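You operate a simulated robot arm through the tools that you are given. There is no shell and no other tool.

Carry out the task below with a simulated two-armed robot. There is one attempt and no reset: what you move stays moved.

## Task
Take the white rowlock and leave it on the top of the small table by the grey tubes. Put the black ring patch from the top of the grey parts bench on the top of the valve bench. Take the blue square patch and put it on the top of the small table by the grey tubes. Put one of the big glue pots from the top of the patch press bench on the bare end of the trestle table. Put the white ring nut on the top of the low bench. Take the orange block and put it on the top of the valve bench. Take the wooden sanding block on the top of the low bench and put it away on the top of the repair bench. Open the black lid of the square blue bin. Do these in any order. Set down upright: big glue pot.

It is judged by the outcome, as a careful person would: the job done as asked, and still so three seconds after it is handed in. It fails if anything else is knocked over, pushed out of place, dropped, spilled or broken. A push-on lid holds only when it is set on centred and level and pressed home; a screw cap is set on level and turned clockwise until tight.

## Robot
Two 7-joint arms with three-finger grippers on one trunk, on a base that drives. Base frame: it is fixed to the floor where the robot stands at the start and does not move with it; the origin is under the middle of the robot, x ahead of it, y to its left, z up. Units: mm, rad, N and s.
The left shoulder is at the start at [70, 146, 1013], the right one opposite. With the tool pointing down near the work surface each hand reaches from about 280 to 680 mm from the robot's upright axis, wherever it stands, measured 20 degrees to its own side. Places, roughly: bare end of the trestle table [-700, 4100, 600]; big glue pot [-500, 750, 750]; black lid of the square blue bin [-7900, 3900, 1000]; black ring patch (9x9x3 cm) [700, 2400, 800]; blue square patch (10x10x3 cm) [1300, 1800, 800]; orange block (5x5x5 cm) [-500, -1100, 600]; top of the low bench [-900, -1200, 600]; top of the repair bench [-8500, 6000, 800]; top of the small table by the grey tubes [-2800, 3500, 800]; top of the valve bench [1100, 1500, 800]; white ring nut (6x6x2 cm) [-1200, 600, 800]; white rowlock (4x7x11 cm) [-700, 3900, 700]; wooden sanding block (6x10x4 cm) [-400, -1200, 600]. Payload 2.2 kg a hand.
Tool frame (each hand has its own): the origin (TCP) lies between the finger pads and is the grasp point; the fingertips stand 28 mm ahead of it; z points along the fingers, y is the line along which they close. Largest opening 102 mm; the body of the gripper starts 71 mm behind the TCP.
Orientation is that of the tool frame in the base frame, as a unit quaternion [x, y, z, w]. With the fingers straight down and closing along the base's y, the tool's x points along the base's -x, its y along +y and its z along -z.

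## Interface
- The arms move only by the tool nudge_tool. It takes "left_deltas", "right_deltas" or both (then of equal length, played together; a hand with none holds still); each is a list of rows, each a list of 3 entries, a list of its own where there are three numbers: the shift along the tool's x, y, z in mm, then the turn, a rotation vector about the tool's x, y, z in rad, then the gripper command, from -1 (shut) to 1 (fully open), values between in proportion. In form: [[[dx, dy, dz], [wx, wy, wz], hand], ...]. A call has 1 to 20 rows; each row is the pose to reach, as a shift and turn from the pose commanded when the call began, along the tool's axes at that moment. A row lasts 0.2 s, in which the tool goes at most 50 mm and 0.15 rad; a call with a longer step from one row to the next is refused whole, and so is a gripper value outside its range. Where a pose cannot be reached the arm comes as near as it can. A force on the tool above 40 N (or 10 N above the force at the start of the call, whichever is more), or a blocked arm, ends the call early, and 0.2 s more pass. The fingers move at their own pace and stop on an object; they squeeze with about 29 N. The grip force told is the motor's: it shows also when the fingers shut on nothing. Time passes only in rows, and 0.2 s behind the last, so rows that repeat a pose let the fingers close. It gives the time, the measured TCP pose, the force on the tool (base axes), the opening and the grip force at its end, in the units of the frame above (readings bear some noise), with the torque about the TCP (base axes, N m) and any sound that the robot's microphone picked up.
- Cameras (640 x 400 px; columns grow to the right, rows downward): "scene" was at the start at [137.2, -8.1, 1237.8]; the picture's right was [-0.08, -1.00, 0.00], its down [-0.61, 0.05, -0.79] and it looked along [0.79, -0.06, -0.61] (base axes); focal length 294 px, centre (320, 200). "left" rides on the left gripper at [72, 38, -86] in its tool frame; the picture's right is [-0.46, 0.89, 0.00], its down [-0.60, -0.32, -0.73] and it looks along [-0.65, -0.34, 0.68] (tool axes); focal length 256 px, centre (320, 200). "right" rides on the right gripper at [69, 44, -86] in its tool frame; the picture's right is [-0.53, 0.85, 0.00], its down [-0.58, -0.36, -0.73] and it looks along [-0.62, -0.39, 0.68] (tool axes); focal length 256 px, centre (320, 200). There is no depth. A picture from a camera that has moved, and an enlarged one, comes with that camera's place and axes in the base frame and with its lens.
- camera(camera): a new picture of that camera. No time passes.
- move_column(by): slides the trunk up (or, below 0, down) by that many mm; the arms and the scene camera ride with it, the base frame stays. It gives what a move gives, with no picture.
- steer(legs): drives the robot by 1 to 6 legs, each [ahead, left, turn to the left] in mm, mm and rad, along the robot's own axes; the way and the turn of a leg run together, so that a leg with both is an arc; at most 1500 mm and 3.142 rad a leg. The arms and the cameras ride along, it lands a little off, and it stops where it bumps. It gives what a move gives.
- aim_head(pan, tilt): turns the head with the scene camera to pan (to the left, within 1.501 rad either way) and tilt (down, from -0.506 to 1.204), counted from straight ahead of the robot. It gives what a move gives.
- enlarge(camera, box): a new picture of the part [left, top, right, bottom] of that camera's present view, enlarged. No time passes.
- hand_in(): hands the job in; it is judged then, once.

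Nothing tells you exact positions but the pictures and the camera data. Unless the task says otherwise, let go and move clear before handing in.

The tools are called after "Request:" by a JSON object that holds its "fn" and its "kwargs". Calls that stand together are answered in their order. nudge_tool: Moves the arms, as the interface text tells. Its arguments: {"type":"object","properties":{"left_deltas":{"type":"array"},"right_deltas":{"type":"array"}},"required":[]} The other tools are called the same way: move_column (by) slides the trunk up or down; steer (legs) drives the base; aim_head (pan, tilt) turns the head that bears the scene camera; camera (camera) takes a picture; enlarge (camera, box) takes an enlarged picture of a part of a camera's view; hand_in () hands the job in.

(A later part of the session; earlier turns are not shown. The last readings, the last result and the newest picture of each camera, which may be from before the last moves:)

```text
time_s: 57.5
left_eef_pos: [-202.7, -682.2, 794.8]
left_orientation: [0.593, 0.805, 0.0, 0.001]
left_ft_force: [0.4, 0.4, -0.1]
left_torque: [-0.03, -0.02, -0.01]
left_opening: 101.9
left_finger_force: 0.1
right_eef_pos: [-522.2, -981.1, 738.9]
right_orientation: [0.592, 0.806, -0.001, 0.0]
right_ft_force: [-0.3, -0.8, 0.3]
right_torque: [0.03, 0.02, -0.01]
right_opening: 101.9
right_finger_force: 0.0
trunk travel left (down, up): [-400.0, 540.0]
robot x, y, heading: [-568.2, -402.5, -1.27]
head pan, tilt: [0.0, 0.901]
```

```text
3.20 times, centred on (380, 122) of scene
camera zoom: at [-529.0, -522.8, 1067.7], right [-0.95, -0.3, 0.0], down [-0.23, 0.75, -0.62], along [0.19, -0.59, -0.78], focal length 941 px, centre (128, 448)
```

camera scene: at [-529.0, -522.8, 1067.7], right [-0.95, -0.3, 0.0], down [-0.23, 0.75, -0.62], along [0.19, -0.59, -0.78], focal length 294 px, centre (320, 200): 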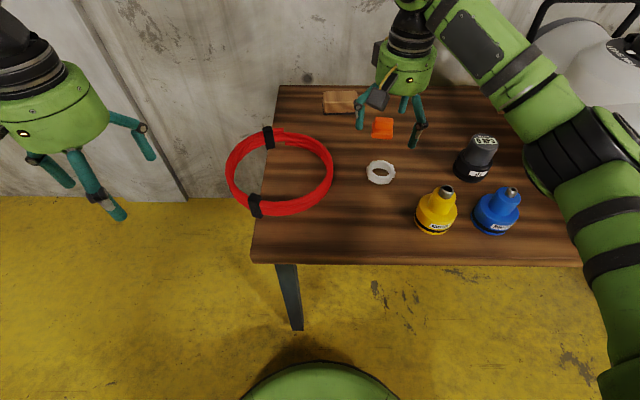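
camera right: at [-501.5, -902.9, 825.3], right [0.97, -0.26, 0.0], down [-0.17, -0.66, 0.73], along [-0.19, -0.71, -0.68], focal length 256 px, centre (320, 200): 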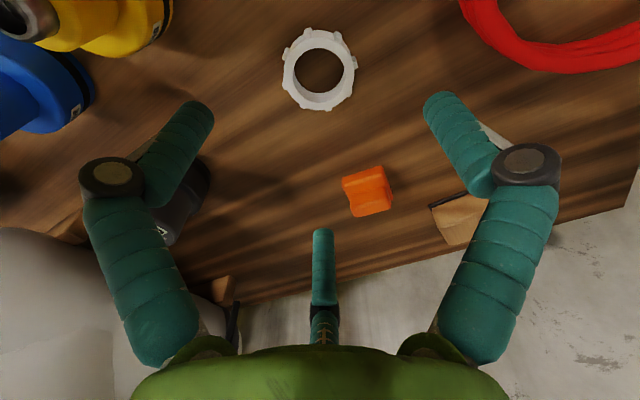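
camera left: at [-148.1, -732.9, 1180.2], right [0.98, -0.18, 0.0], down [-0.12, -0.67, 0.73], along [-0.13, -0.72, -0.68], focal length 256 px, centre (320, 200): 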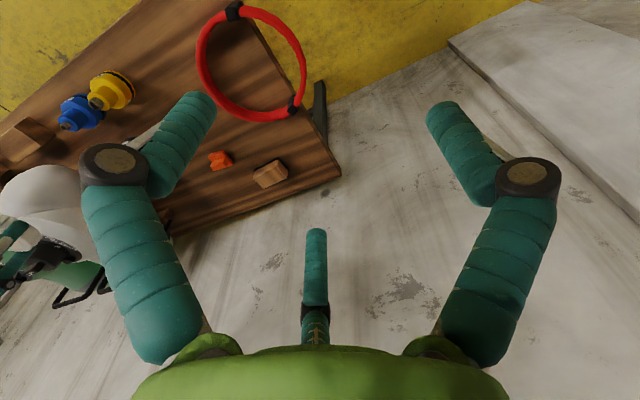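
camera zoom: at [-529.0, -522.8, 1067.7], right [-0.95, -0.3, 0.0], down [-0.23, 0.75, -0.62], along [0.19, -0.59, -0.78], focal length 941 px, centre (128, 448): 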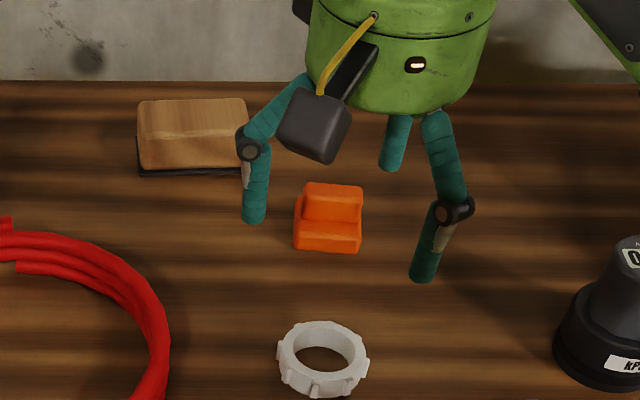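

The orange block is a small stepped block nearly square to me at about (-500, -1117), slightly beyond comfortable reach. I will drive 70 mm ahead and recheck from the wrist camera.

Request:
{"fn": "steer", "kwargs": {"legs": [[70, 0, 0]]}}

Request:
{"fn": "camera", "kwargs": {"camera": "right"}}

Request:
{"fn": "camera", "kwargs": {"camera": "scene"}}

```text
time_s: 58.5
left_eef_pos: [-182.3, -748.4, 794.6]
left_orientation: [0.592, 0.806, 0.0, 0.0]
left_ft_force: [-0.5, -0.9, -0.1]
left_torque: [0.02, -0.01, 0.06]
left_opening: 101.8
left_finger_force: 0.0
right_eef_pos: [-501.6, -1048.9, 737.4]
right_orientation: [0.592, 0.806, -0.001, -0.001]
right_ft_force: [1.1, 0.3, 0.9]
right_torque: [0.02, 0.05, -0.04]
right_opening: 101.8
right_finger_force: 0.1
trunk travel left (down, up): [-400.0, 540.0]
robot x, y, heading: [-547.2, -465.6, -1.263]
head pan, tilt: [0.0, 0.901]
```

```text
taken
camera right: at [-480.8, -969.8, 824.4], right [0.97, -0.26, 0.0], down [-0.17, -0.66, 0.73], along [-0.19, -0.71, -0.68], focal length 256 px, centre (320, 200)
```

right: 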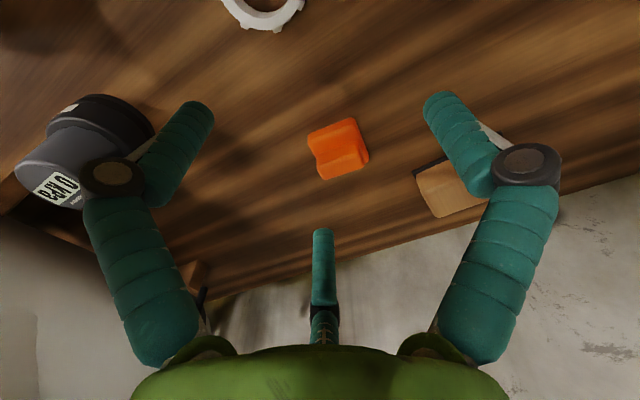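

```text
taken
camera scene: at [-508.2, -590.0, 1067.6], right [-0.95, -0.3, 0.0], down [-0.23, 0.75, -0.62], along [0.19, -0.59, -0.78], focal length 294 px, centre (320, 200)
```

scene: 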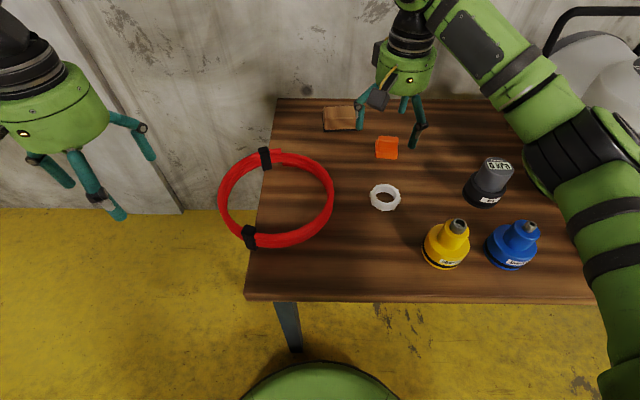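

The block is about 70 mm further on at (-502, -1118). I will move above it and look again before descending.

Request:
{"fn": "nudge_tool", "kwargs": {"right_deltas": [[[-33, -11, 0], [0, 0, 0], 1], [[-66, -21, 0], [0, 0, 0], 1], [[-66, -21, 30], [0, 0, 0], 1], [[-66, -21, 30], [0, 0, 0], 1]]}}

Request:
{"fn": "camera", "kwargs": {"camera": "right"}}

Request:
{"fn": "enlarge", "kwargs": {"camera": "scene", "box": [300, 70, 460, 170]}}

```text
time_s: 59.5
left_eef_pos: [-182.3, -748.9, 794.1]
left_orientation: [0.593, 0.805, 0.0, 0.001]
left_ft_force: [-0.4, -0.9, 0.2]
left_torque: [-0.06, 0.01, 0.01]
left_opening: 102.2
left_finger_force: 0.0
right_eef_pos: [-502.4, -1116.2, 707.5]
right_orientation: [0.591, 0.807, -0.001, 0.0]
right_ft_force: [0.0, -0.1, 0.0]
right_torque: [0.0, 0.01, -0.01]
right_opening: 101.9
right_finger_force: 0.0
trunk travel left (down, up): [-400.0, 540.0]
robot x, y, heading: [-549.0, -471.3, -1.264]
head pan, tilt: [0.0, 0.901]
```

```text
taken
camera right: at [-480.9, -1038.1, 795.3], right [0.97, -0.26, 0.0], down [-0.17, -0.66, 0.73], along [-0.19, -0.71, -0.68], focal length 256 px, centre (320, 200)
```

right: 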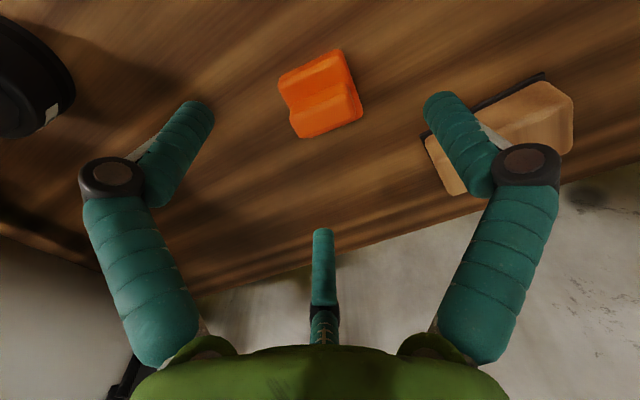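

```text
4.00 times, centred on (380, 120) of scene
camera zoom: at [-508.2, -588.8, 1067.8], right [-0.95, -0.3, 0.0], down [-0.23, 0.75, -0.62], along [0.19, -0.59, -0.78], focal length 1177 px, centre (80, 520)
```

zoom: 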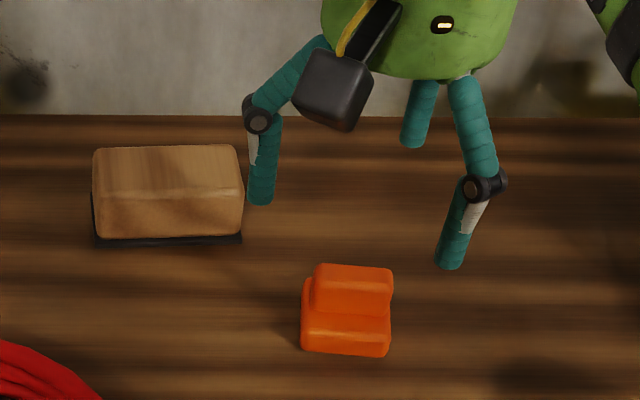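

The block is centred beneath the hand with the sanding block clear of the fingers. I will descend and close on it.

Request:
{"fn": "nudge_tool", "kwargs": {"right_deltas": [[[0, 0, 30], [0, 0, 0], 1], [[0, 0, 60], [0, 0, 0], 1], [[0, 0, 75], [0, 0, 0], 1], [[0, 0, 75], [0, 0, 0], 1], [[0, 0, 75], [0, 0, 0], -1], [[0, 0, 75], [0, 0, 0], -1], [[0, 0, 75], [0, 0, 0], -1], [[0, 0, 75], [0, 0, 0], -1]]}}

Request:
{"fn": "camera", "kwargs": {"camera": "right"}}

```text
time_s: 61.3
left_eef_pos: [-183.1, -748.1, 795.3]
left_orientation: [0.593, 0.806, -0.001, 0.0]
left_ft_force: [0.3, 0.4, -0.6]
left_torque: [0.01, 0.01, -0.02]
left_opening: 102.1
left_finger_force: 0.2
right_eef_pos: [-502.3, -1115.7, 634.4]
right_orientation: [0.593, 0.806, -0.001, 0.0]
right_ft_force: [-0.6, -1.2, 5.1]
right_torque: [-0.12, 0.12, 0.06]
right_opening: 58.8
right_finger_force: 29.3
trunk travel left (down, up): [-400.0, 540.0]
robot x, y, heading: [-542.7, -467.2, -1.27]
head pan, tilt: [0.0, 0.901]
```

```text
taken
camera right: at [-481.3, -1038.1, 720.1], right [0.97, -0.26, 0.0], down [-0.18, -0.66, 0.73], along [-0.19, -0.71, -0.68], focal length 256 px, centre (320, 200)
```

right: 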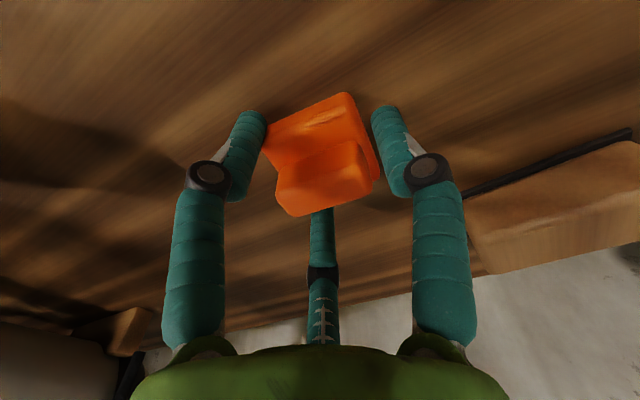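

The grip stopped at 58.8 mm, wider than I expected for this block. I will look closely before lifting.

Request:
{"fn": "enlarge", "kwargs": {"camera": "scene", "box": [320, 100, 440, 175]}}

Request:
{"fn": "enlarge", "kwargs": {"camera": "right", "box": [200, 70, 440, 220]}}

Request:
{"fn": "camera", "kwargs": {"camera": "left"}}

```text
5.33 times, centred on (380, 138) of scene
camera zoom: at [-508.4, -588.7, 1067.8], right [-0.95, -0.3, 0.0], down [-0.23, 0.75, -0.62], along [0.19, -0.59, -0.78], focal length 1569 px, centre (0, 533)
```

zoom: 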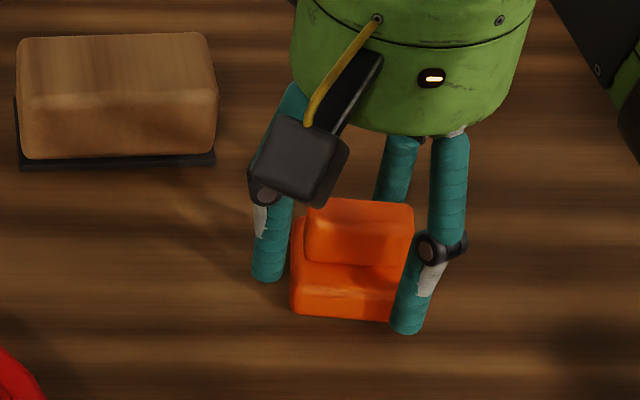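

```text
2.67 times, centred on (320, 145) of right
camera zoom: at [-481.3, -1038.1, 720.1], right [0.97, -0.26, 0.0], down [-0.18, -0.66, 0.73], along [-0.19, -0.71, -0.68], focal length 683 px, centre (320, 347)
```

zoom: 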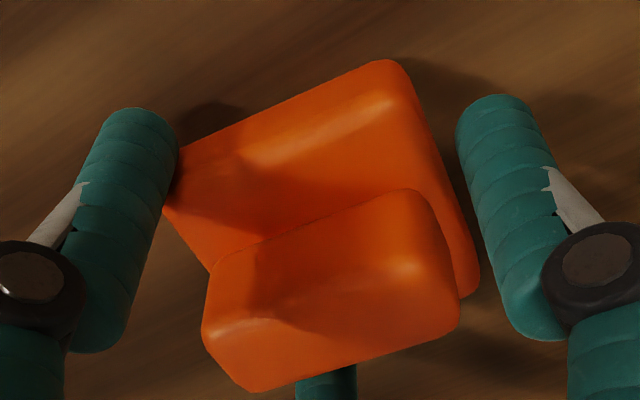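

```text
taken
camera left: at [-168.0, -668.9, 880.5], right [0.98, -0.18, 0.0], down [-0.12, -0.67, 0.73], along [-0.13, -0.72, -0.68], focal length 256 px, centre (320, 200)
```

left: 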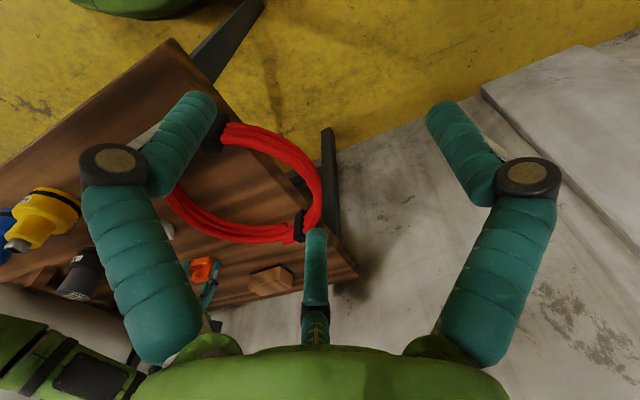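

The picture suggests the hand holds the block with the fingers on its left face and its right-hand corners, which explains the wider opening. I will lift it slowly and check it stays put.

Request:
{"fn": "nudge_tool", "kwargs": {"right_deltas": [[[0, 0, -10], [0, 0, 0], -1], [[0, 0, -25], [0, 0, 0], -1], [[0, 0, -25], [0, 0, 0], -1]]}}

Request:
{"fn": "camera", "kwargs": {"camera": "right"}}

Request:
{"fn": "enlarge", "kwargs": {"camera": "scene", "box": [320, 80, 440, 155]}}

```text
time_s: 62.1
left_eef_pos: [-182.6, -749.2, 796.0]
left_orientation: [0.593, 0.805, 0.0, 0.0]
left_ft_force: [0.3, 0.2, 0.1]
left_torque: [0.03, 0.01, 0.02]
left_opening: 101.7
left_finger_force: 0.1
right_eef_pos: [-502.4, -1116.3, 658.5]
right_orientation: [0.592, 0.806, -0.001, 0.0]
right_ft_force: [-0.1, 0.9, -0.1]
right_torque: [0.02, 0.03, 0.0]
right_opening: 59.1
right_finger_force: 29.0
trunk travel left (down, up): [-400.0, 540.0]
robot x, y, heading: [-544.3, -472.2, -1.269]
head pan, tilt: [0.0, 0.901]
```

```text
taken
camera right: at [-481.7, -1038.7, 744.7], right [0.97, -0.26, 0.0], down [-0.17, -0.66, 0.73], along [-0.19, -0.71, -0.68], focal length 256 px, centre (320, 200)
```

right: 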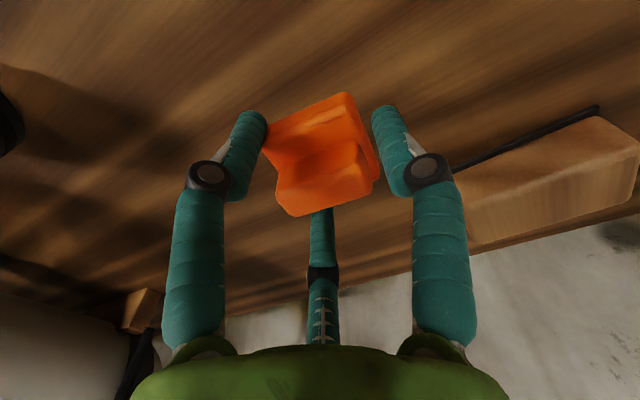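

```text
5.33 times, centred on (380, 118) of scene
camera zoom: at [-508.4, -589.5, 1067.7], right [-0.95, -0.3, 0.0], down [-0.23, 0.75, -0.62], along [0.19, -0.59, -0.78], focal length 1569 px, centre (0, 640)
```

zoom: 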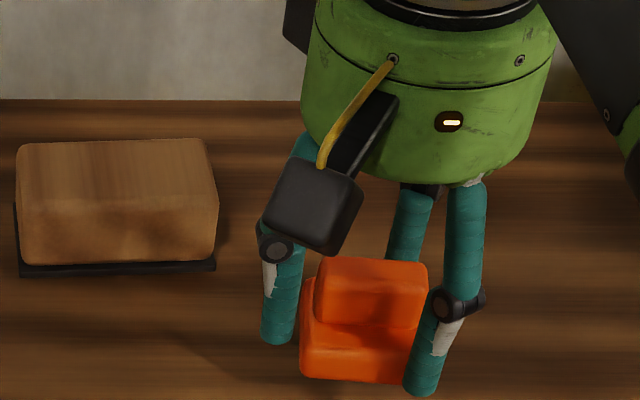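

The block is firmly held. I will lift, raise the trunk, back away, turn around and drive toward the front of the valve bench near (708, 680).

Request:
{"fn": "nudge_tool", "kwargs": {"right_deltas": [[[20, 0, -30], [0, 0, 0], -1], [[60, 0, -60], [0, 0, 0], -1], [[100, 0, -60], [0, 0, 0], -1]]}}

Request:
{"fn": "move_column", "kwargs": {"by": 300}}

Request:
{"fn": "steer", "kwargs": {"legs": [[-250, 0, 0], [0, 0, 3.139], [0, -1500, 0]]}}

Request:
{"fn": "aim_head", "kwargs": {"pan": 0.0, "tilt": 0.5}}

Request:
{"fn": "camera", "kwargs": {"camera": "scene"}}

```text
time_s: 62.9
left_eef_pos: [-181.2, -748.3, 796.3]
left_orientation: [0.593, 0.805, -0.001, 0.001]
left_ft_force: [-1.0, -1.2, 0.6]
left_torque: [0.01, -0.03, 0.0]
left_opening: 102.0
left_finger_force: 0.1
right_eef_pos: [-533.0, -1020.7, 717.7]
right_orientation: [0.593, 0.805, -0.001, -0.001]
right_ft_force: [0.7, -0.2, -0.4]
right_torque: [0.04, 0.04, 0.0]
right_opening: 58.7
right_finger_force: 29.0
trunk travel left (down, up): [-400.0, 540.0]
robot x, y, heading: [-547.5, -468.5, -1.269]
head pan, tilt: [0.0, 0.901]
```

```text
time_s: 65.9
left_eef_pos: [-181.1, -747.4, 1095.3]
left_orientation: [0.593, 0.805, 0.0, 0.0]
left_ft_force: [-0.1, -0.6, 0.6]
left_torque: [-0.05, 0.01, -0.01]
left_opening: 102.1
left_finger_force: 0.0
right_eef_pos: [-531.2, -1021.7, 1016.9]
right_orientation: [0.592, 0.806, -0.001, 0.0]
right_ft_force: [0.1, -0.4, -0.3]
right_torque: [0.02, -0.04, 0.01]
right_opening: 58.8
right_finger_force: 29.5
trunk travel left (down, up): [-700.0, 240.0]
robot x, y, heading: [-545.9, -468.2, -1.268]
head pan, tilt: [0.0, 0.901]
```

```text
time_s: 82.2
left_eef_pos: [424.6, 538.7, 1094.9]
left_orientation: [0.815, -0.58, -0.001, 0.001]
left_ft_force: [0.5, -0.1, 0.0]
left_torque: [-0.01, 0.01, 0.03]
left_opening: 102.0
left_finger_force: 0.1
right_eef_pos: [764.6, 822.3, 1017.0]
right_orientation: [0.815, -0.579, 0.0, 0.0]
right_ft_force: [-0.4, -0.1, -0.2]
right_torque: [0.0, 0.04, 0.02]
right_opening: 58.5
right_finger_force: 28.9
trunk travel left (down, up): [-700.0, 240.0]
robot x, y, heading: [799.7, 270.2, 1.905]
head pan, tilt: [0.0, 0.901]
```

```text
time_s: 83.0
left_eef_pos: [424.6, 538.9, 1096.2]
left_orientation: [0.815, -0.58, 0.0, 0.0]
left_ft_force: [0.0, 0.7, -0.5]
left_torque: [-0.01, 0.02, -0.02]
left_opening: 102.1
left_finger_force: 0.1
right_eef_pos: [764.6, 822.4, 1018.0]
right_orientation: [0.815, -0.58, 0.0, 0.0]
right_ft_force: [0.9, -0.3, -0.6]
right_torque: [0.01, -0.01, 0.01]
right_opening: 58.3
right_finger_force: 29.0
trunk travel left (down, up): [-700.0, 240.0]
robot x, y, heading: [797.0, 267.8, 1.903]
head pan, tilt: [0.0, 0.499]
```

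```text
taken
camera scene: at [752.2, 402.0, 1401.5], right [0.94, 0.33, 0.0], down [0.16, -0.45, -0.88], along [-0.29, 0.83, -0.48], focal length 294 px, centre (320, 200)
```

scene: 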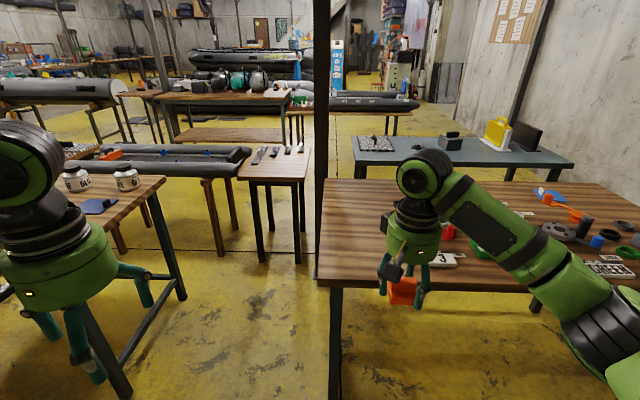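

I am in front of the valve bench; its left half is clear wood. I will drive up to it and set the orange block near its left-front area.

Request:
{"fn": "steer", "kwargs": {"legs": [[0, 0, -0.02], [420, 0, 0]]}}

Request:
{"fn": "aim_head", "kwargs": {"pan": -0.2, "tilt": 0.8}}

Request:
{"fn": "camera", "kwargs": {"camera": "scene"}}

Request:
{"fn": "camera", "kwargs": {"camera": "right"}}

```text
time_s: 86.0
left_eef_pos: [299.6, 943.5, 1095.8]
left_orientation: [0.809, -0.587, 0.0, -0.001]
left_ft_force: [0.0, 0.6, -0.1]
left_torque: [0.0, 0.01, 0.0]
left_opening: 102.0
left_finger_force: 0.0
right_eef_pos: [644.6, 1222.0, 1018.3]
right_orientation: [0.81, -0.587, 0.0, -0.002]
right_ft_force: [-0.2, 0.2, -0.6]
right_torque: [-0.02, 0.04, 0.0]
right_opening: 58.3
right_finger_force: 29.3
trunk travel left (down, up): [-700.0, 240.0]
robot x, y, heading: [671.5, 666.5, 1.89]
head pan, tilt: [0.0, 0.499]
```

```text
time_s: 86.8
left_eef_pos: [299.1, 942.6, 1096.0]
left_orientation: [0.809, -0.588, 0.0, 0.0]
left_ft_force: [0.0, 0.0, -0.8]
left_torque: [0.0, -0.01, -0.02]
left_opening: 102.3
left_finger_force: 0.1
right_eef_pos: [644.7, 1221.2, 1017.6]
right_orientation: [0.81, -0.586, 0.0, 0.0]
right_ft_force: [0.0, 0.2, -0.3]
right_torque: [0.0, -0.01, 0.0]
right_opening: 58.3
right_finger_force: 29.4
trunk travel left (down, up): [-700.0, 240.0]
robot x, y, heading: [669.9, 666.1, 1.887]
head pan, tilt: [-0.201, 0.799]
```

```text
taken
camera scene: at [643.0, 795.4, 1375.6], right [0.99, 0.12, 0.0], down [0.08, -0.71, -0.7], along [-0.08, 0.69, -0.72], focal length 294 px, centre (320, 200)
```

scene: 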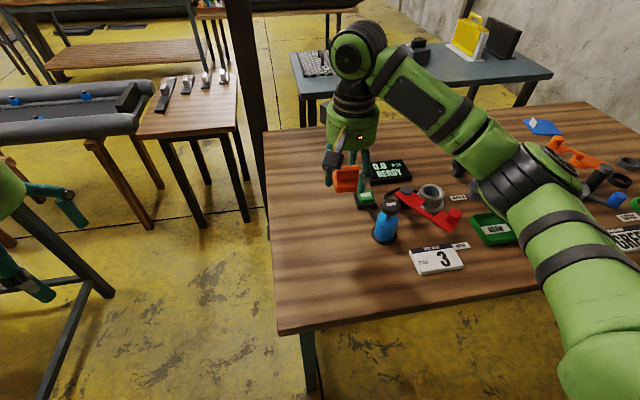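

```text
taken
camera right: at [623.9, 1142.1, 1103.9], right [-0.97, 0.24, 0.0], down [0.17, 0.66, 0.73], along [0.18, 0.71, -0.68], focal length 256 px, centre (320, 200)
```

right: 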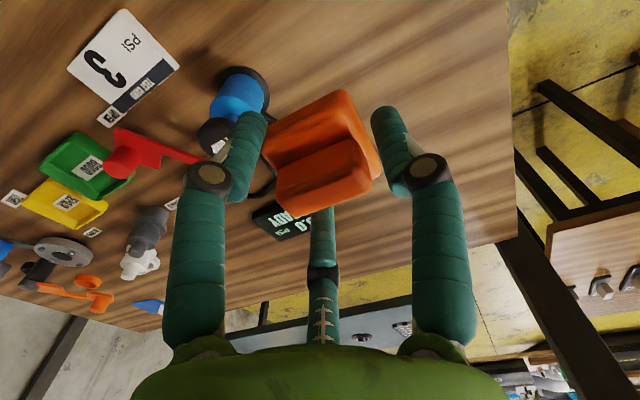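

The left part of the bench is free; I will place the block at about (610, 1180), well clear of the blue pump. I move over it and descend, then ease down to contact.

Request:
{"fn": "nudge_tool", "kwargs": {"right_deltas": [[[14, 23, 0], [0, 0, 0], -1], [[28, 46, 0], [0, 0, 0], -1], [[28, 46, 45], [0, 0, 0], -1], [[28, 46, 90], [0, 0, 0], -1], [[28, 46, 135], [0, 0, 0], -1], [[28, 46, 165], [0, 0, 0], -1], [[28, 46, 165], [0, 0, 0], -1]]}}

Request:
{"fn": "camera", "kwargs": {"camera": "scene"}}

Request:
{"fn": "camera", "kwargs": {"camera": "right"}}

```text
time_s: 88.4
left_eef_pos: [299.0, 942.8, 1095.5]
left_orientation: [0.809, -0.587, 0.0, 0.0]
left_ft_force: [-0.8, 0.9, -0.1]
left_torque: [0.02, -0.02, -0.02]
left_opening: 101.7
left_finger_force: 0.0
right_eef_pos: [608.5, 1181.2, 852.2]
right_orientation: [0.81, -0.586, 0.0, -0.001]
right_ft_force: [-0.7, -0.5, -1.1]
right_torque: [-0.03, 0.01, -0.01]
right_opening: 58.2
right_finger_force: 29.1
trunk travel left (down, up): [-700.0, 240.0]
robot x, y, heading: [667.0, 671.4, 1.885]
head pan, tilt: [-0.201, 0.799]
```

```text
taken
camera scene: at [643.1, 794.8, 1375.6], right [0.99, 0.12, 0.0], down [0.08, -0.71, -0.7], along [-0.08, 0.69, -0.72], focal length 294 px, centre (320, 200)
```

scene: 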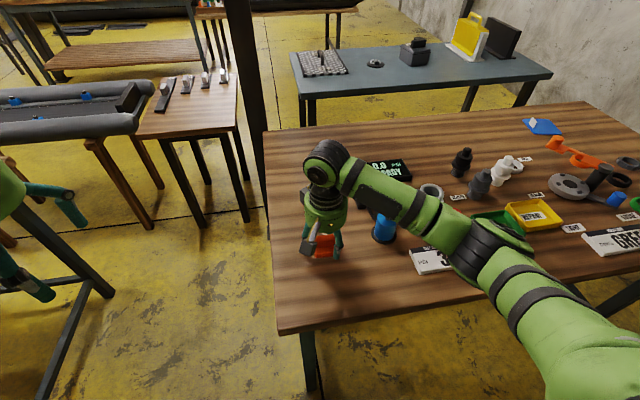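

```text
taken
camera right: at [588.1, 1101.1, 938.4], right [-0.97, 0.24, 0.0], down [0.17, 0.66, 0.73], along [0.18, 0.71, -0.68], focal length 256 px, centre (320, 200)
```

right: 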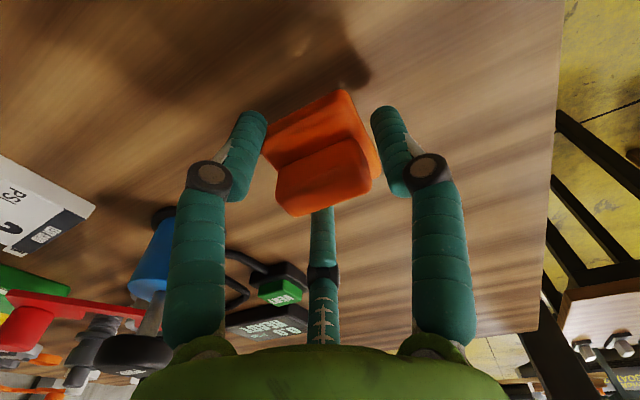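

The block hangs just above clear wood. I will ease down to contact.

Request:
{"fn": "nudge_tool", "kwargs": {"right_deltas": [[[0, 0, 6], [0, 0, 0], -1], [[0, 0, 11], [0, 0, 0], -1], [[0, 0, 14], [0, 0, 0], -1], [[0, 0, 16], [0, 0, 0], -1], [[0, 0, 16], [0, 0, 0], -1]]}}

```text
time_s: 89.6
left_eef_pos: [299.0, 943.9, 1095.1]
left_orientation: [0.81, -0.587, 0.0, 0.0]
left_ft_force: [0.2, -0.9, 0.2]
left_torque: [0.02, 0.01, -0.04]
left_opening: 102.1
left_finger_force: 0.1
right_eef_pos: [609.2, 1180.3, 837.3]
right_orientation: [0.81, -0.586, 0.0, -0.001]
right_ft_force: [-0.1, -0.3, -0.6]
right_torque: [-0.01, 0.01, -0.01]
right_opening: 57.9
right_finger_force: 28.8
trunk travel left (down, up): [-700.0, 240.0]
robot x, y, heading: [663.7, 669.7, 1.895]
head pan, tilt: [-0.201, 0.799]
```

Request:
{"fn": "nudge_tool", "kwargs": {"right_deltas": [[[0, 0, 2], [0, 0, 0], -1], [[0, 0, 4], [0, 0, 0], -1], [[0, 0, 5], [0, 0, 0], -1], [[0, 0, 5], [0, 0, 0], -1]]}}

```text
time_s: 90.6
left_eef_pos: [300.6, 942.3, 1095.8]
left_orientation: [0.809, -0.587, -0.001, 0.0]
left_ft_force: [-0.3, -0.1, 0.0]
left_torque: [0.0, 0.0, 0.01]
left_opening: 101.8
left_finger_force: 0.1
right_eef_pos: [609.8, 1179.8, 834.3]
right_orientation: [0.81, -0.587, -0.001, -0.002]
right_ft_force: [-0.5, 0.7, 9.3]
right_torque: [-0.05, -0.2, 0.01]
right_opening: 58.3
right_finger_force: 29.2
trunk travel left (down, up): [-700.0, 240.0]
robot x, y, heading: [666.9, 667.7, 1.89]
head pan, tilt: [-0.201, 0.799]
```

Contact with 9 N at TCP z 834, so the block touches the bench. I release and rise.

Request:
{"fn": "nudge_tool", "kwargs": {"right_deltas": [[[0, 0, 0], [0, 0, 0], -0.5], [[0, 0, 0], [0, 0, 0], 0], [[0, 0, 0], [0, 0, 0], 0.6], [[0, 0, 0], [0, 0, 0], 1], [[0, 0, 0], [0, 0, 0], 1], [[0, 0, -40], [0, 0, 0], 1], [[0, 0, -80], [0, 0, 0], 1], [[0, 0, -120], [0, 0, 0], 1], [[0, 0, -165], [0, 0, 0], 1]]}}

Request:
{"fn": "camera", "kwargs": {"camera": "right"}}

Request:
{"fn": "camera", "kwargs": {"camera": "scene"}}

```text
time_s: 92.6
left_eef_pos: [297.5, 943.3, 1095.0]
left_orientation: [0.81, -0.586, 0.0, 0.0]
left_ft_force: [-0.8, 0.5, -0.2]
left_torque: [0.01, -0.02, 0.01]
left_opening: 102.1
left_finger_force: 0.0
right_eef_pos: [611.6, 1179.5, 996.4]
right_orientation: [0.81, -0.587, 0.0, -0.001]
right_ft_force: [-0.4, 0.6, -1.1]
right_torque: [0.05, -0.02, -0.03]
right_opening: 101.8
right_finger_force: 0.1
trunk travel left (down, up): [-700.0, 240.0]
robot x, y, heading: [669.5, 668.4, 1.889]
head pan, tilt: [-0.201, 0.799]
```

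```text
taken
camera right: at [590.1, 1100.4, 1082.9], right [-0.97, 0.24, 0.0], down [0.17, 0.66, 0.73], along [0.18, 0.71, -0.68], focal length 256 px, centre (320, 200)
```

right: 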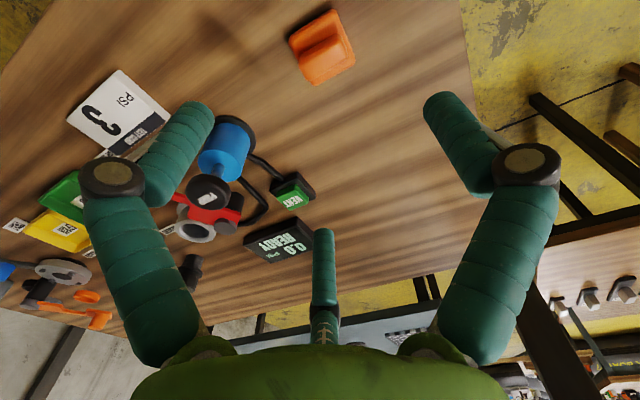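

```text
taken
camera scene: at [642.9, 794.0, 1375.6], right [0.99, 0.12, 0.0], down [0.08, -0.71, -0.7], along [-0.08, 0.69, -0.72], focal length 294 px, centre (320, 200)
```

scene: 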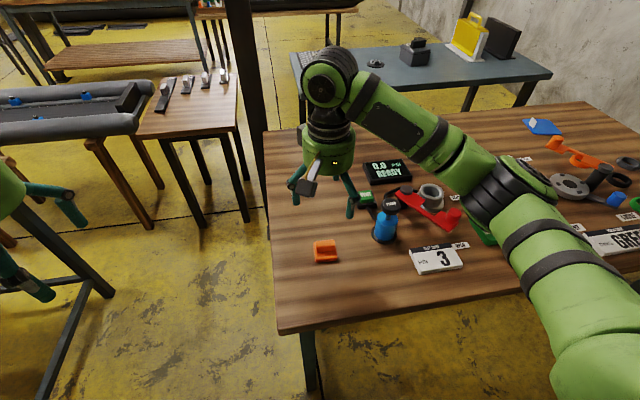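

The orange block stands on the valve bench. Now I look at the blue square patch and the black ring patch from here to plan those grips.

Request:
{"fn": "enlarge", "kwargs": {"camera": "scene", "box": [500, 100, 640, 188]}}

Request:
{"fn": "enlarge", "kwargs": {"camera": "scene", "box": [280, 0, 560, 175]}}

Request:
{"fn": "aim_head", "kwargs": {"pan": -1.0, "tilt": 0.5}}

Request:
{"fn": "camera", "kwargs": {"camera": "scene"}}

```text
4.55 times, centred on (570, 144) of scene
camera zoom: at [642.9, 794.0, 1375.6], right [0.99, 0.12, 0.0], down [0.08, -0.71, -0.7], along [-0.08, 0.69, -0.72], focal length 1337 px, centre (-816, 454)
```

zoom: 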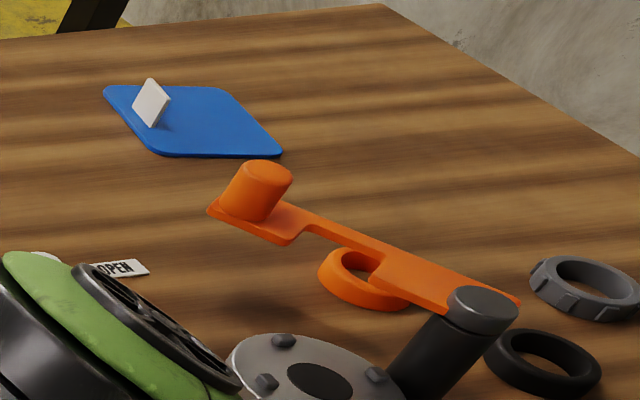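

```text
2.29 times, centred on (420, 88) of scene
camera zoom: at [642.9, 794.0, 1375.6], right [0.99, 0.12, 0.0], down [0.08, -0.71, -0.7], along [-0.08, 0.69, -0.72], focal length 672 px, centre (91, 457)
```

zoom: 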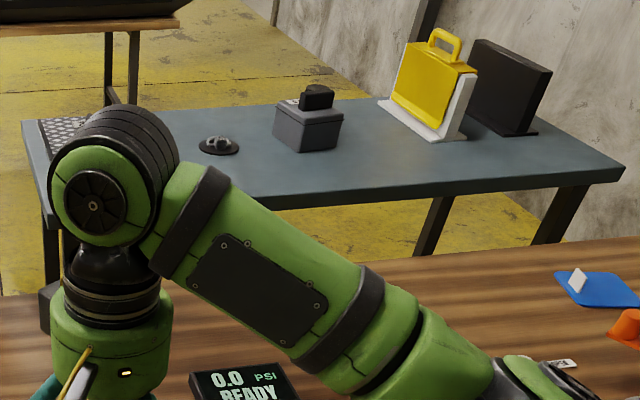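

```text
time_s: 93.7
left_eef_pos: [299.6, 942.9, 1094.9]
left_orientation: [0.809, -0.588, 0.0, 0.001]
left_ft_force: [-0.1, -0.3, -0.1]
left_torque: [0.01, 0.02, -0.01]
left_opening: 102.1
left_finger_force: 0.1
right_eef_pos: [610.8, 1181.3, 995.0]
right_orientation: [0.81, -0.586, 0.001, -0.001]
right_ft_force: [0.2, 0.3, 0.4]
right_torque: [0.02, 0.0, -0.02]
right_opening: 102.4
right_finger_force: 0.1
trunk travel left (down, up): [-700.0, 240.0]
robot x, y, heading: [665.9, 669.3, 1.894]
head pan, tilt: [-1.0, 0.499]
```

```text
taken
camera scene: at [709.9, 785.5, 1401.5], right [0.78, -0.63, 0.0], down [-0.3, -0.37, -0.88], along [0.55, 0.68, -0.48], focal length 294 px, centre (320, 200)
```

scene: 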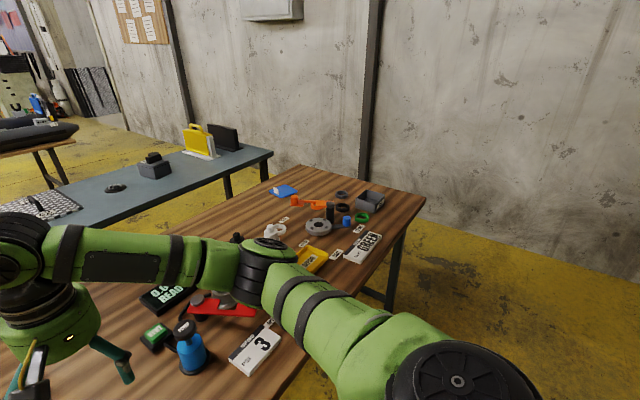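

The blue patch is a thin blue square with an upright white tab, and the black ring patch is a disc with a central fitting on the grey bench. A wide lane runs along the wall on the right of both benches, so I will back out and go round that way.

Request:
{"fn": "steer", "kwargs": {"legs": [[-300, 0, 0], [0, -1500, 0], [0, -330, 0]]}}

Request:
{"fn": "aim_head", "kwargs": {"pan": 0.0, "tilt": 0.4}}

Request:
{"fn": "camera", "kwargs": {"camera": "scene"}}

```text
time_s: 104.6
left_eef_pos: [2146.8, 1229.7, 1094.9]
left_orientation: [0.808, -0.589, 0.0, 0.0]
left_ft_force: [-0.1, -0.1, 0.0]
left_torque: [0.0, -0.01, -0.03]
left_opening: 102.0
left_finger_force: 0.0
right_eef_pos: [2459.3, 1467.5, 995.9]
right_orientation: [0.809, -0.588, 0.001, 0.0]
right_ft_force: [0.0, -0.4, -0.3]
right_torque: [-0.01, -0.02, 0.02]
right_opening: 102.1
right_finger_force: 0.0
trunk travel left (down, up): [-700.0, 240.0]
robot x, y, heading: [2516.1, 953.4, 1.883]
head pan, tilt: [-1.0, 0.499]
```

```text
time_s: 105.9
left_eef_pos: [2147.5, 1231.3, 1094.9]
left_orientation: [0.808, -0.589, 0.0, 0.0]
left_ft_force: [0.3, -0.7, -0.2]
left_torque: [-0.01, 0.01, -0.03]
left_opening: 102.1
left_finger_force: 0.0
right_eef_pos: [2460.5, 1467.2, 995.8]
right_orientation: [0.809, -0.588, 0.0, -0.001]
right_ft_force: [0.2, 0.6, -0.1]
right_torque: [-0.01, 0.01, -0.01]
right_opening: 102.1
right_finger_force: 0.1
trunk travel left (down, up): [-700.0, 240.0]
robot x, y, heading: [2514.0, 955.8, 1.884]
head pan, tilt: [0.0, 0.4]
```

```text
taken
camera scene: at [2471.2, 1089.1, 1410.7], right [0.95, 0.31, 0.0], down [0.12, -0.37, -0.92], along [-0.28, 0.88, -0.39], focal length 294 px, centre (320, 200)
```

scene: 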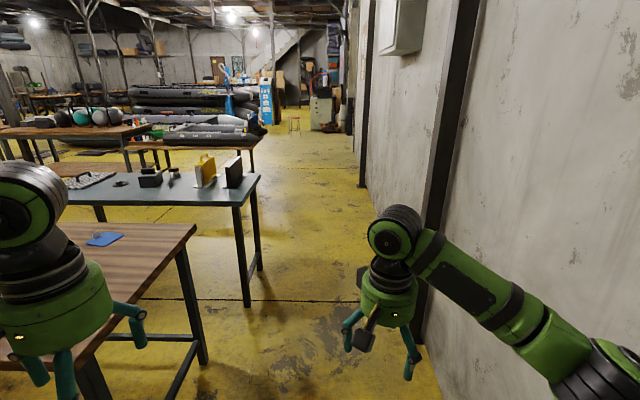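

I am in the lane right of the valve bench, with the wall on my right and clear floor ahead past the grey bench. I will drive ahead beyond the grey bench's far side and look.

Request:
{"fn": "steer", "kwargs": {"legs": [[1500, 0, 0], [1150, 0, 0]]}}

Request:
{"fn": "aim_head", "kwargs": {"pan": 1.2, "tilt": 0.5}}

Request:
{"fn": "camera", "kwargs": {"camera": "scene"}}

```text
time_s: 118.8
left_eef_pos: [1344.0, 3774.1, 1095.5]
left_orientation: [0.804, -0.594, -0.001, 0.0]
left_ft_force: [-0.2, -0.2, 0.0]
left_torque: [0.0, 0.01, 0.0]
left_opening: 102.1
left_finger_force: 0.1
right_eef_pos: [1660.6, 4005.6, 996.1]
right_orientation: [0.805, -0.593, 0.0, -0.001]
right_ft_force: [1.1, -0.7, -0.5]
right_torque: [-0.02, -0.02, -0.01]
right_opening: 102.1
right_finger_force: 0.1
trunk travel left (down, up): [-700.0, 240.0]
robot x, y, heading: [1710.4, 3496.5, 1.871]
head pan, tilt: [0.0, 0.4]
```

```text
time_s: 120.2
left_eef_pos: [1344.1, 3773.1, 1094.9]
left_orientation: [0.804, -0.595, -0.001, 0.0]
left_ft_force: [-0.4, 0.3, 0.4]
left_torque: [-0.01, -0.01, 0.02]
left_opening: 101.8
left_finger_force: 0.0
right_eef_pos: [1660.3, 4005.5, 996.4]
right_orientation: [0.805, -0.593, 0.001, -0.001]
right_ft_force: [-0.1, 0.5, 0.0]
right_torque: [0.01, 0.02, -0.03]
right_opening: 101.9
right_finger_force: 0.1
trunk travel left (down, up): [-700.0, 240.0]
robot x, y, heading: [1706.6, 3495.4, 1.875]
head pan, tilt: [1.201, 0.499]
```

```text
taken
camera scene: at [1603.6, 3545.2, 1401.6], right [0.07, 1.0, 0.0], down [0.48, -0.03, -0.88], along [-0.88, 0.06, -0.48], focal length 294 px, centre (320, 200)
```

scene: 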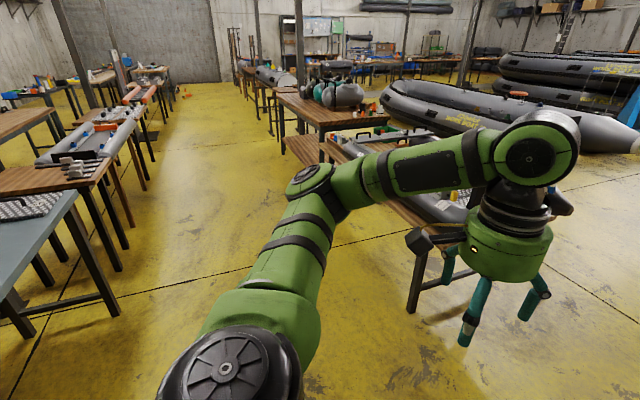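

There is a wide aisle behind the grey bench. I will turn to face the grey bench and slide along to the ring patch.

Request:
{"fn": "steer", "kwargs": {"legs": [[0, 0, 3.141], [0, -1100, 0], [150, 0, 0]]}}

Request:
{"fn": "aim_head", "kwargs": {"pan": -0.2, "tilt": 0.8}}

Request:
{"fn": "camera", "kwargs": {"camera": "scene"}}

Request:
{"fn": "camera", "kwargs": {"camera": "right"}}

```text
time_s: 134.1
left_eef_pos: [1088.4, 2748.4, 1097.0]
left_orientation: [0.591, 0.807, 0.0, 0.0]
left_ft_force: [-0.4, -0.9, -1.1]
left_torque: [-0.02, 0.02, -0.03]
left_opening: 101.8
left_finger_force: 0.0
right_eef_pos: [774.1, 2513.7, 997.2]
right_orientation: [0.59, 0.807, -0.001, 0.0]
right_ft_force: [0.2, 0.6, -0.6]
right_torque: [0.0, -0.02, -0.02]
right_opening: 102.0
right_finger_force: 0.1
trunk travel left (down, up): [-700.0, 240.0]
robot x, y, heading: [726.0, 3025.0, -1.265]
head pan, tilt: [1.201, 0.499]
```

```text
time_s: 135.7
left_eef_pos: [1089.1, 2747.2, 1095.1]
left_orientation: [0.591, 0.806, 0.001, 0.0]
left_ft_force: [0.3, 0.2, 0.1]
left_torque: [0.01, -0.01, 0.0]
left_opening: 102.1
left_finger_force: 0.1
right_eef_pos: [773.0, 2513.5, 996.7]
right_orientation: [0.591, 0.807, 0.0, -0.001]
right_ft_force: [-0.6, -0.4, -0.1]
right_torque: [0.03, 0.02, 0.01]
right_opening: 101.9
right_finger_force: 0.0
trunk travel left (down, up): [-700.0, 240.0]
robot x, y, heading: [723.1, 3025.3, -1.26]
head pan, tilt: [-0.201, 0.799]
```

```text
taken
camera scene: at [747.4, 2897.2, 1375.6], right [-0.99, -0.11, 0.0], down [-0.08, 0.71, -0.7], along [0.07, -0.69, -0.72], focal length 294 px, centre (320, 200)
```

scene: 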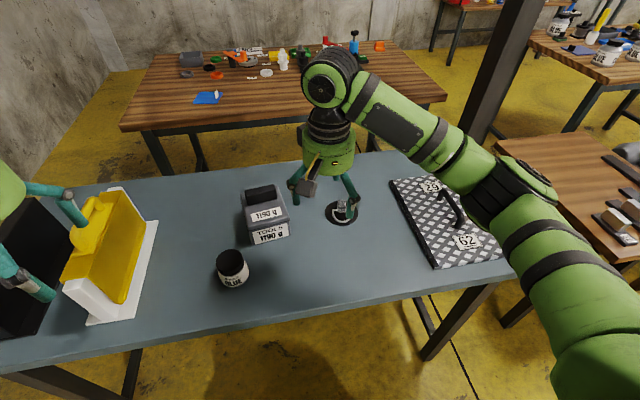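

```text
taken
camera right: at [794.1, 2591.9, 1082.5], right [0.97, -0.25, 0.0], down [-0.17, -0.66, 0.73], along [-0.19, -0.71, -0.68], focal length 256 px, centre (320, 200)
```

right: 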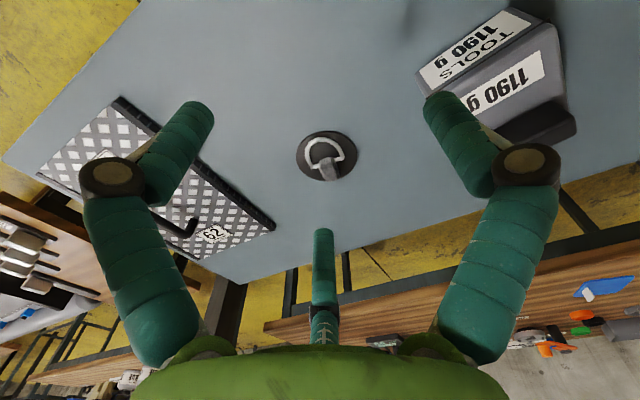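

The ring patch is a black disc with a standing D-ring at about (743, 2359, 769). I will zoom in on it for the grip.

Request:
{"fn": "enlarge", "kwargs": {"camera": "right", "box": [264, 120, 392, 200]}}

Request:
{"fn": "enlarge", "kwargs": {"camera": "scene", "box": [290, 180, 390, 242]}}

```text
5.00 times, centred on (328, 160) of right
camera zoom: at [794.1, 2591.9, 1082.5], right [0.97, -0.25, 0.0], down [-0.17, -0.66, 0.73], along [-0.19, -0.71, -0.68], focal length 1280 px, centre (280, 400)
```

zoom: 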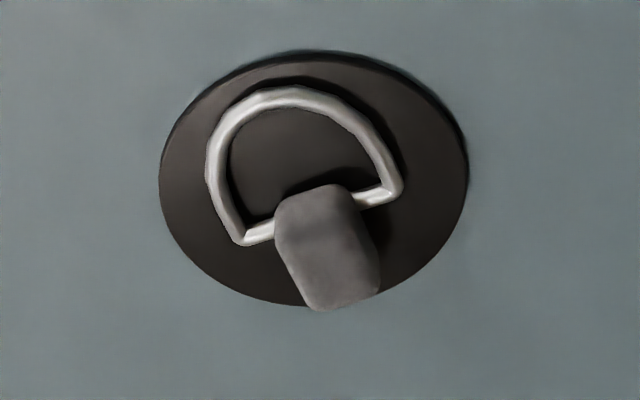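

```text
6.40 times, centred on (340, 211) of scene
camera zoom: at [747.4, 2897.2, 1375.6], right [-0.99, -0.11, 0.0], down [-0.08, 0.71, -0.7], along [0.07, -0.69, -0.72], focal length 1883 px, centre (192, 130)
```

zoom: 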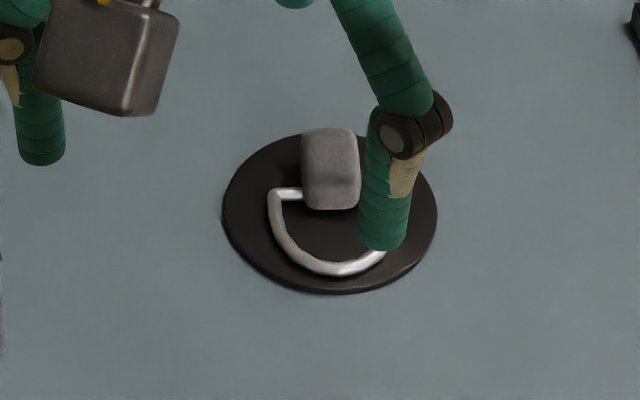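

The patch has a grey upright block with a D-ring lying on the disc; I will grip that block, near (742, 2340). It is slightly far, so I drive 100 mm closer and bring the hand above it.

Request:
{"fn": "steer", "kwargs": {"legs": [[100, 0, 0]]}}

Request:
{"fn": "camera", "kwargs": {"camera": "right"}}

Request:
{"fn": "camera", "kwargs": {"camera": "scene"}}

```text
time_s: 136.8
left_eef_pos: [1117.5, 2652.1, 1096.2]
left_orientation: [0.592, 0.806, -0.001, 0.001]
left_ft_force: [-0.5, 0.5, -0.2]
left_torque: [0.02, -0.03, 0.02]
left_opening: 102.2
left_finger_force: 0.0
right_eef_pos: [803.1, 2418.1, 996.2]
right_orientation: [0.591, 0.807, 0.0, 0.0]
right_ft_force: [0.5, 0.1, -0.2]
right_torque: [-0.01, -0.02, -0.04]
right_opening: 102.0
right_finger_force: 0.1
trunk travel left (down, up): [-700.0, 240.0]
robot x, y, heading: [755.9, 2932.4, -1.269]
head pan, tilt: [-0.201, 0.799]
```

```text
taken
camera right: at [823.2, 2498.0, 1082.9], right [0.97, -0.26, 0.0], down [-0.17, -0.66, 0.73], along [-0.19, -0.71, -0.68], focal length 256 px, centre (320, 200)
```

right: 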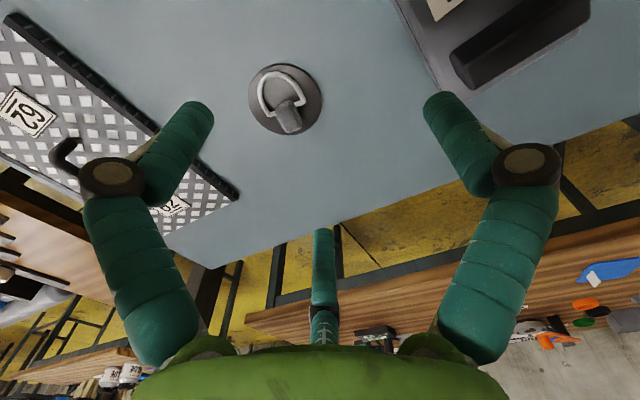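

```text
taken
camera scene: at [776.7, 2803.6, 1375.8], right [-0.99, -0.1, 0.0], down [-0.07, 0.71, -0.7], along [0.07, -0.69, -0.72], focal length 294 px, centre (320, 200)
```

scene: 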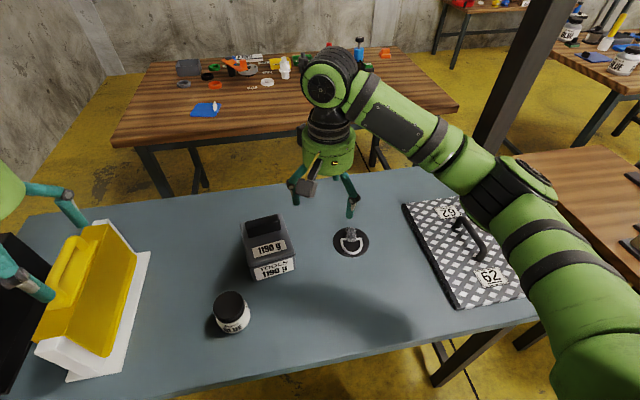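

I will bring the right hand above the grey block at moderate height and re-measure.

Request:
{"fn": "nudge_tool", "kwargs": {"right_deltas": [[[-27, -40, 0], [0, 0, 0], 1], [[-54, -80, 0], [0, 0, 0], 1], [[-54, -80, 45], [0, 0, 0], 1], [[-54, -80, 90], [0, 0, 0], 1], [[-54, -80, 110], [0, 0, 0], 1], [[-54, -80, 110], [0, 0, 0], 1]]}}

Request:
{"fn": "camera", "kwargs": {"camera": "right"}}

Request:
{"fn": "enlarge", "kwargs": {"camera": "scene", "box": [270, 180, 430, 280]}}

```text
time_s: 138.2
left_eef_pos: [1118.4, 2652.3, 1095.7]
left_orientation: [0.592, 0.806, 0.0, 0.001]
left_ft_force: [0.0, 0.1, 0.6]
left_torque: [0.04, -0.02, 0.02]
left_opening: 102.2
left_finger_force: 0.0
right_eef_pos: [741.5, 2343.3, 884.9]
right_orientation: [0.591, 0.807, -0.002, 0.0]
right_ft_force: [0.4, 0.1, 0.5]
right_torque: [0.02, 0.03, -0.01]
right_opening: 102.0
right_finger_force: 0.1
trunk travel left (down, up): [-700.0, 240.0]
robot x, y, heading: [754.2, 2926.6, -1.265]
head pan, tilt: [-0.201, 0.799]
```

```text
taken
camera right: at [762.8, 2421.7, 972.2], right [0.97, -0.26, 0.0], down [-0.17, -0.66, 0.73], along [-0.19, -0.71, -0.68], focal length 256 px, centre (320, 200)
```

right: 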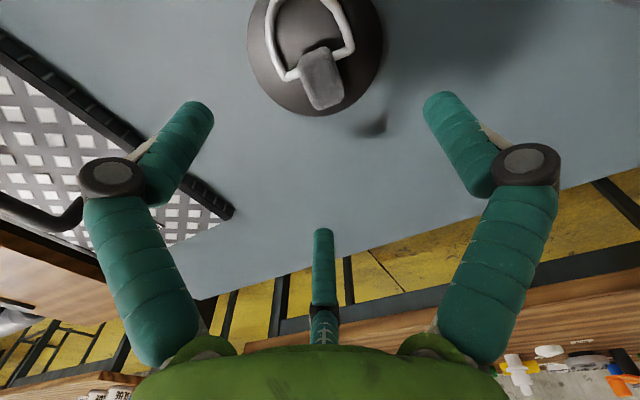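

```text
4.00 times, centred on (350, 230) of scene
camera zoom: at [777.2, 2802.6, 1375.6], right [-0.99, -0.1, 0.0], down [-0.07, 0.71, -0.7], along [0.07, -0.69, -0.72], focal length 1177 px, centre (200, 80)
```

zoom: 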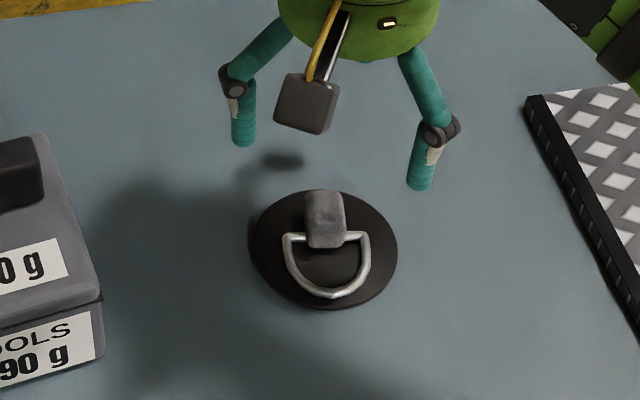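

The grey block's centre is about (743, 2349), its sides turned about 11° from my hand. I will turn the hand to match, shift 5 mm, and descend part way to check.

Request:
{"fn": "nudge_tool", "kwargs": {"right_deltas": [[[5, 2, 15], [0, 0, 0.1], 1], [[5, 2, 35], [0, 0, 0.2], 1], [[5, 2, 55], [0, 0, 0.2], 1], [[5, 2, 67], [0, 0, 0.2], 1], [[5, 2, 67], [0, 0, 0.2], 1]]}}

Request:
{"fn": "camera", "kwargs": {"camera": "right"}}

Request:
{"fn": "enlarge", "kwargs": {"camera": "scene", "box": [290, 180, 410, 255]}}

```text
time_s: 139.4
left_eef_pos: [1118.2, 2652.4, 1096.0]
left_orientation: [0.592, 0.806, 0.0, 0.001]
left_ft_force: [-0.2, 0.4, 0.4]
left_torque: [0.0, 0.01, 0.01]
left_opening: 102.0
left_finger_force: 0.1
right_eef_pos: [743.0, 2347.3, 818.3]
right_orientation: [0.669, 0.744, -0.001, 0.0]
right_ft_force: [-0.2, 0.3, -0.3]
right_torque: [-0.02, -0.02, -0.02]
right_opening: 102.1
right_finger_force: 0.1
trunk travel left (down, up): [-700.0, 240.0]
robot x, y, heading: [753.5, 2931.7, -1.267]
head pan, tilt: [-0.201, 0.799]
```

```text
taken
camera right: at [778.8, 2420.5, 905.0], right [0.9, -0.44, 0.0], down [-0.3, -0.61, 0.73], along [-0.32, -0.66, -0.68], focal length 256 px, centre (320, 200)
```

right: 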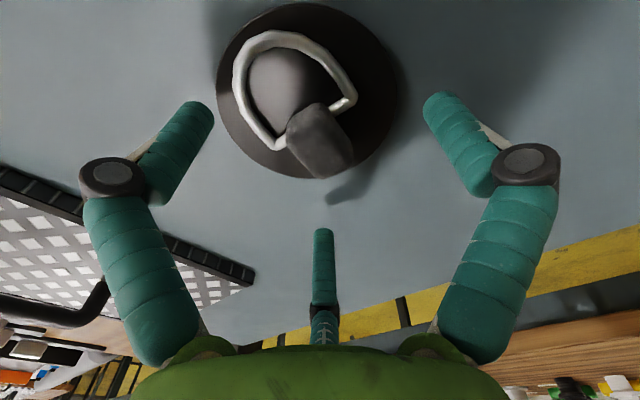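

```text
5.33 times, centred on (350, 218) of scene
camera zoom: at [777.1, 2802.4, 1375.6], right [-0.99, -0.1, 0.0], down [-0.07, 0.71, -0.7], along [0.07, -0.69, -0.72], focal length 1569 px, centre (160, 107)
```

zoom: 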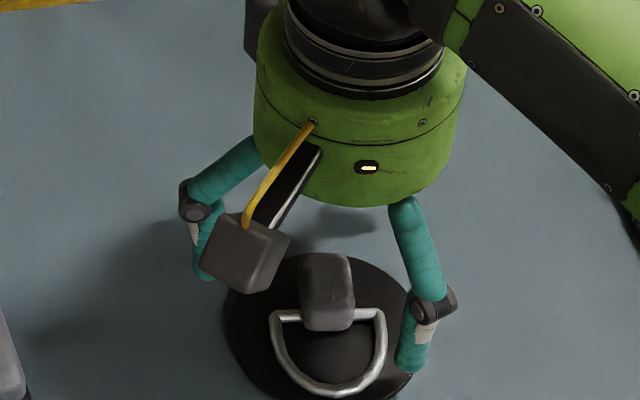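

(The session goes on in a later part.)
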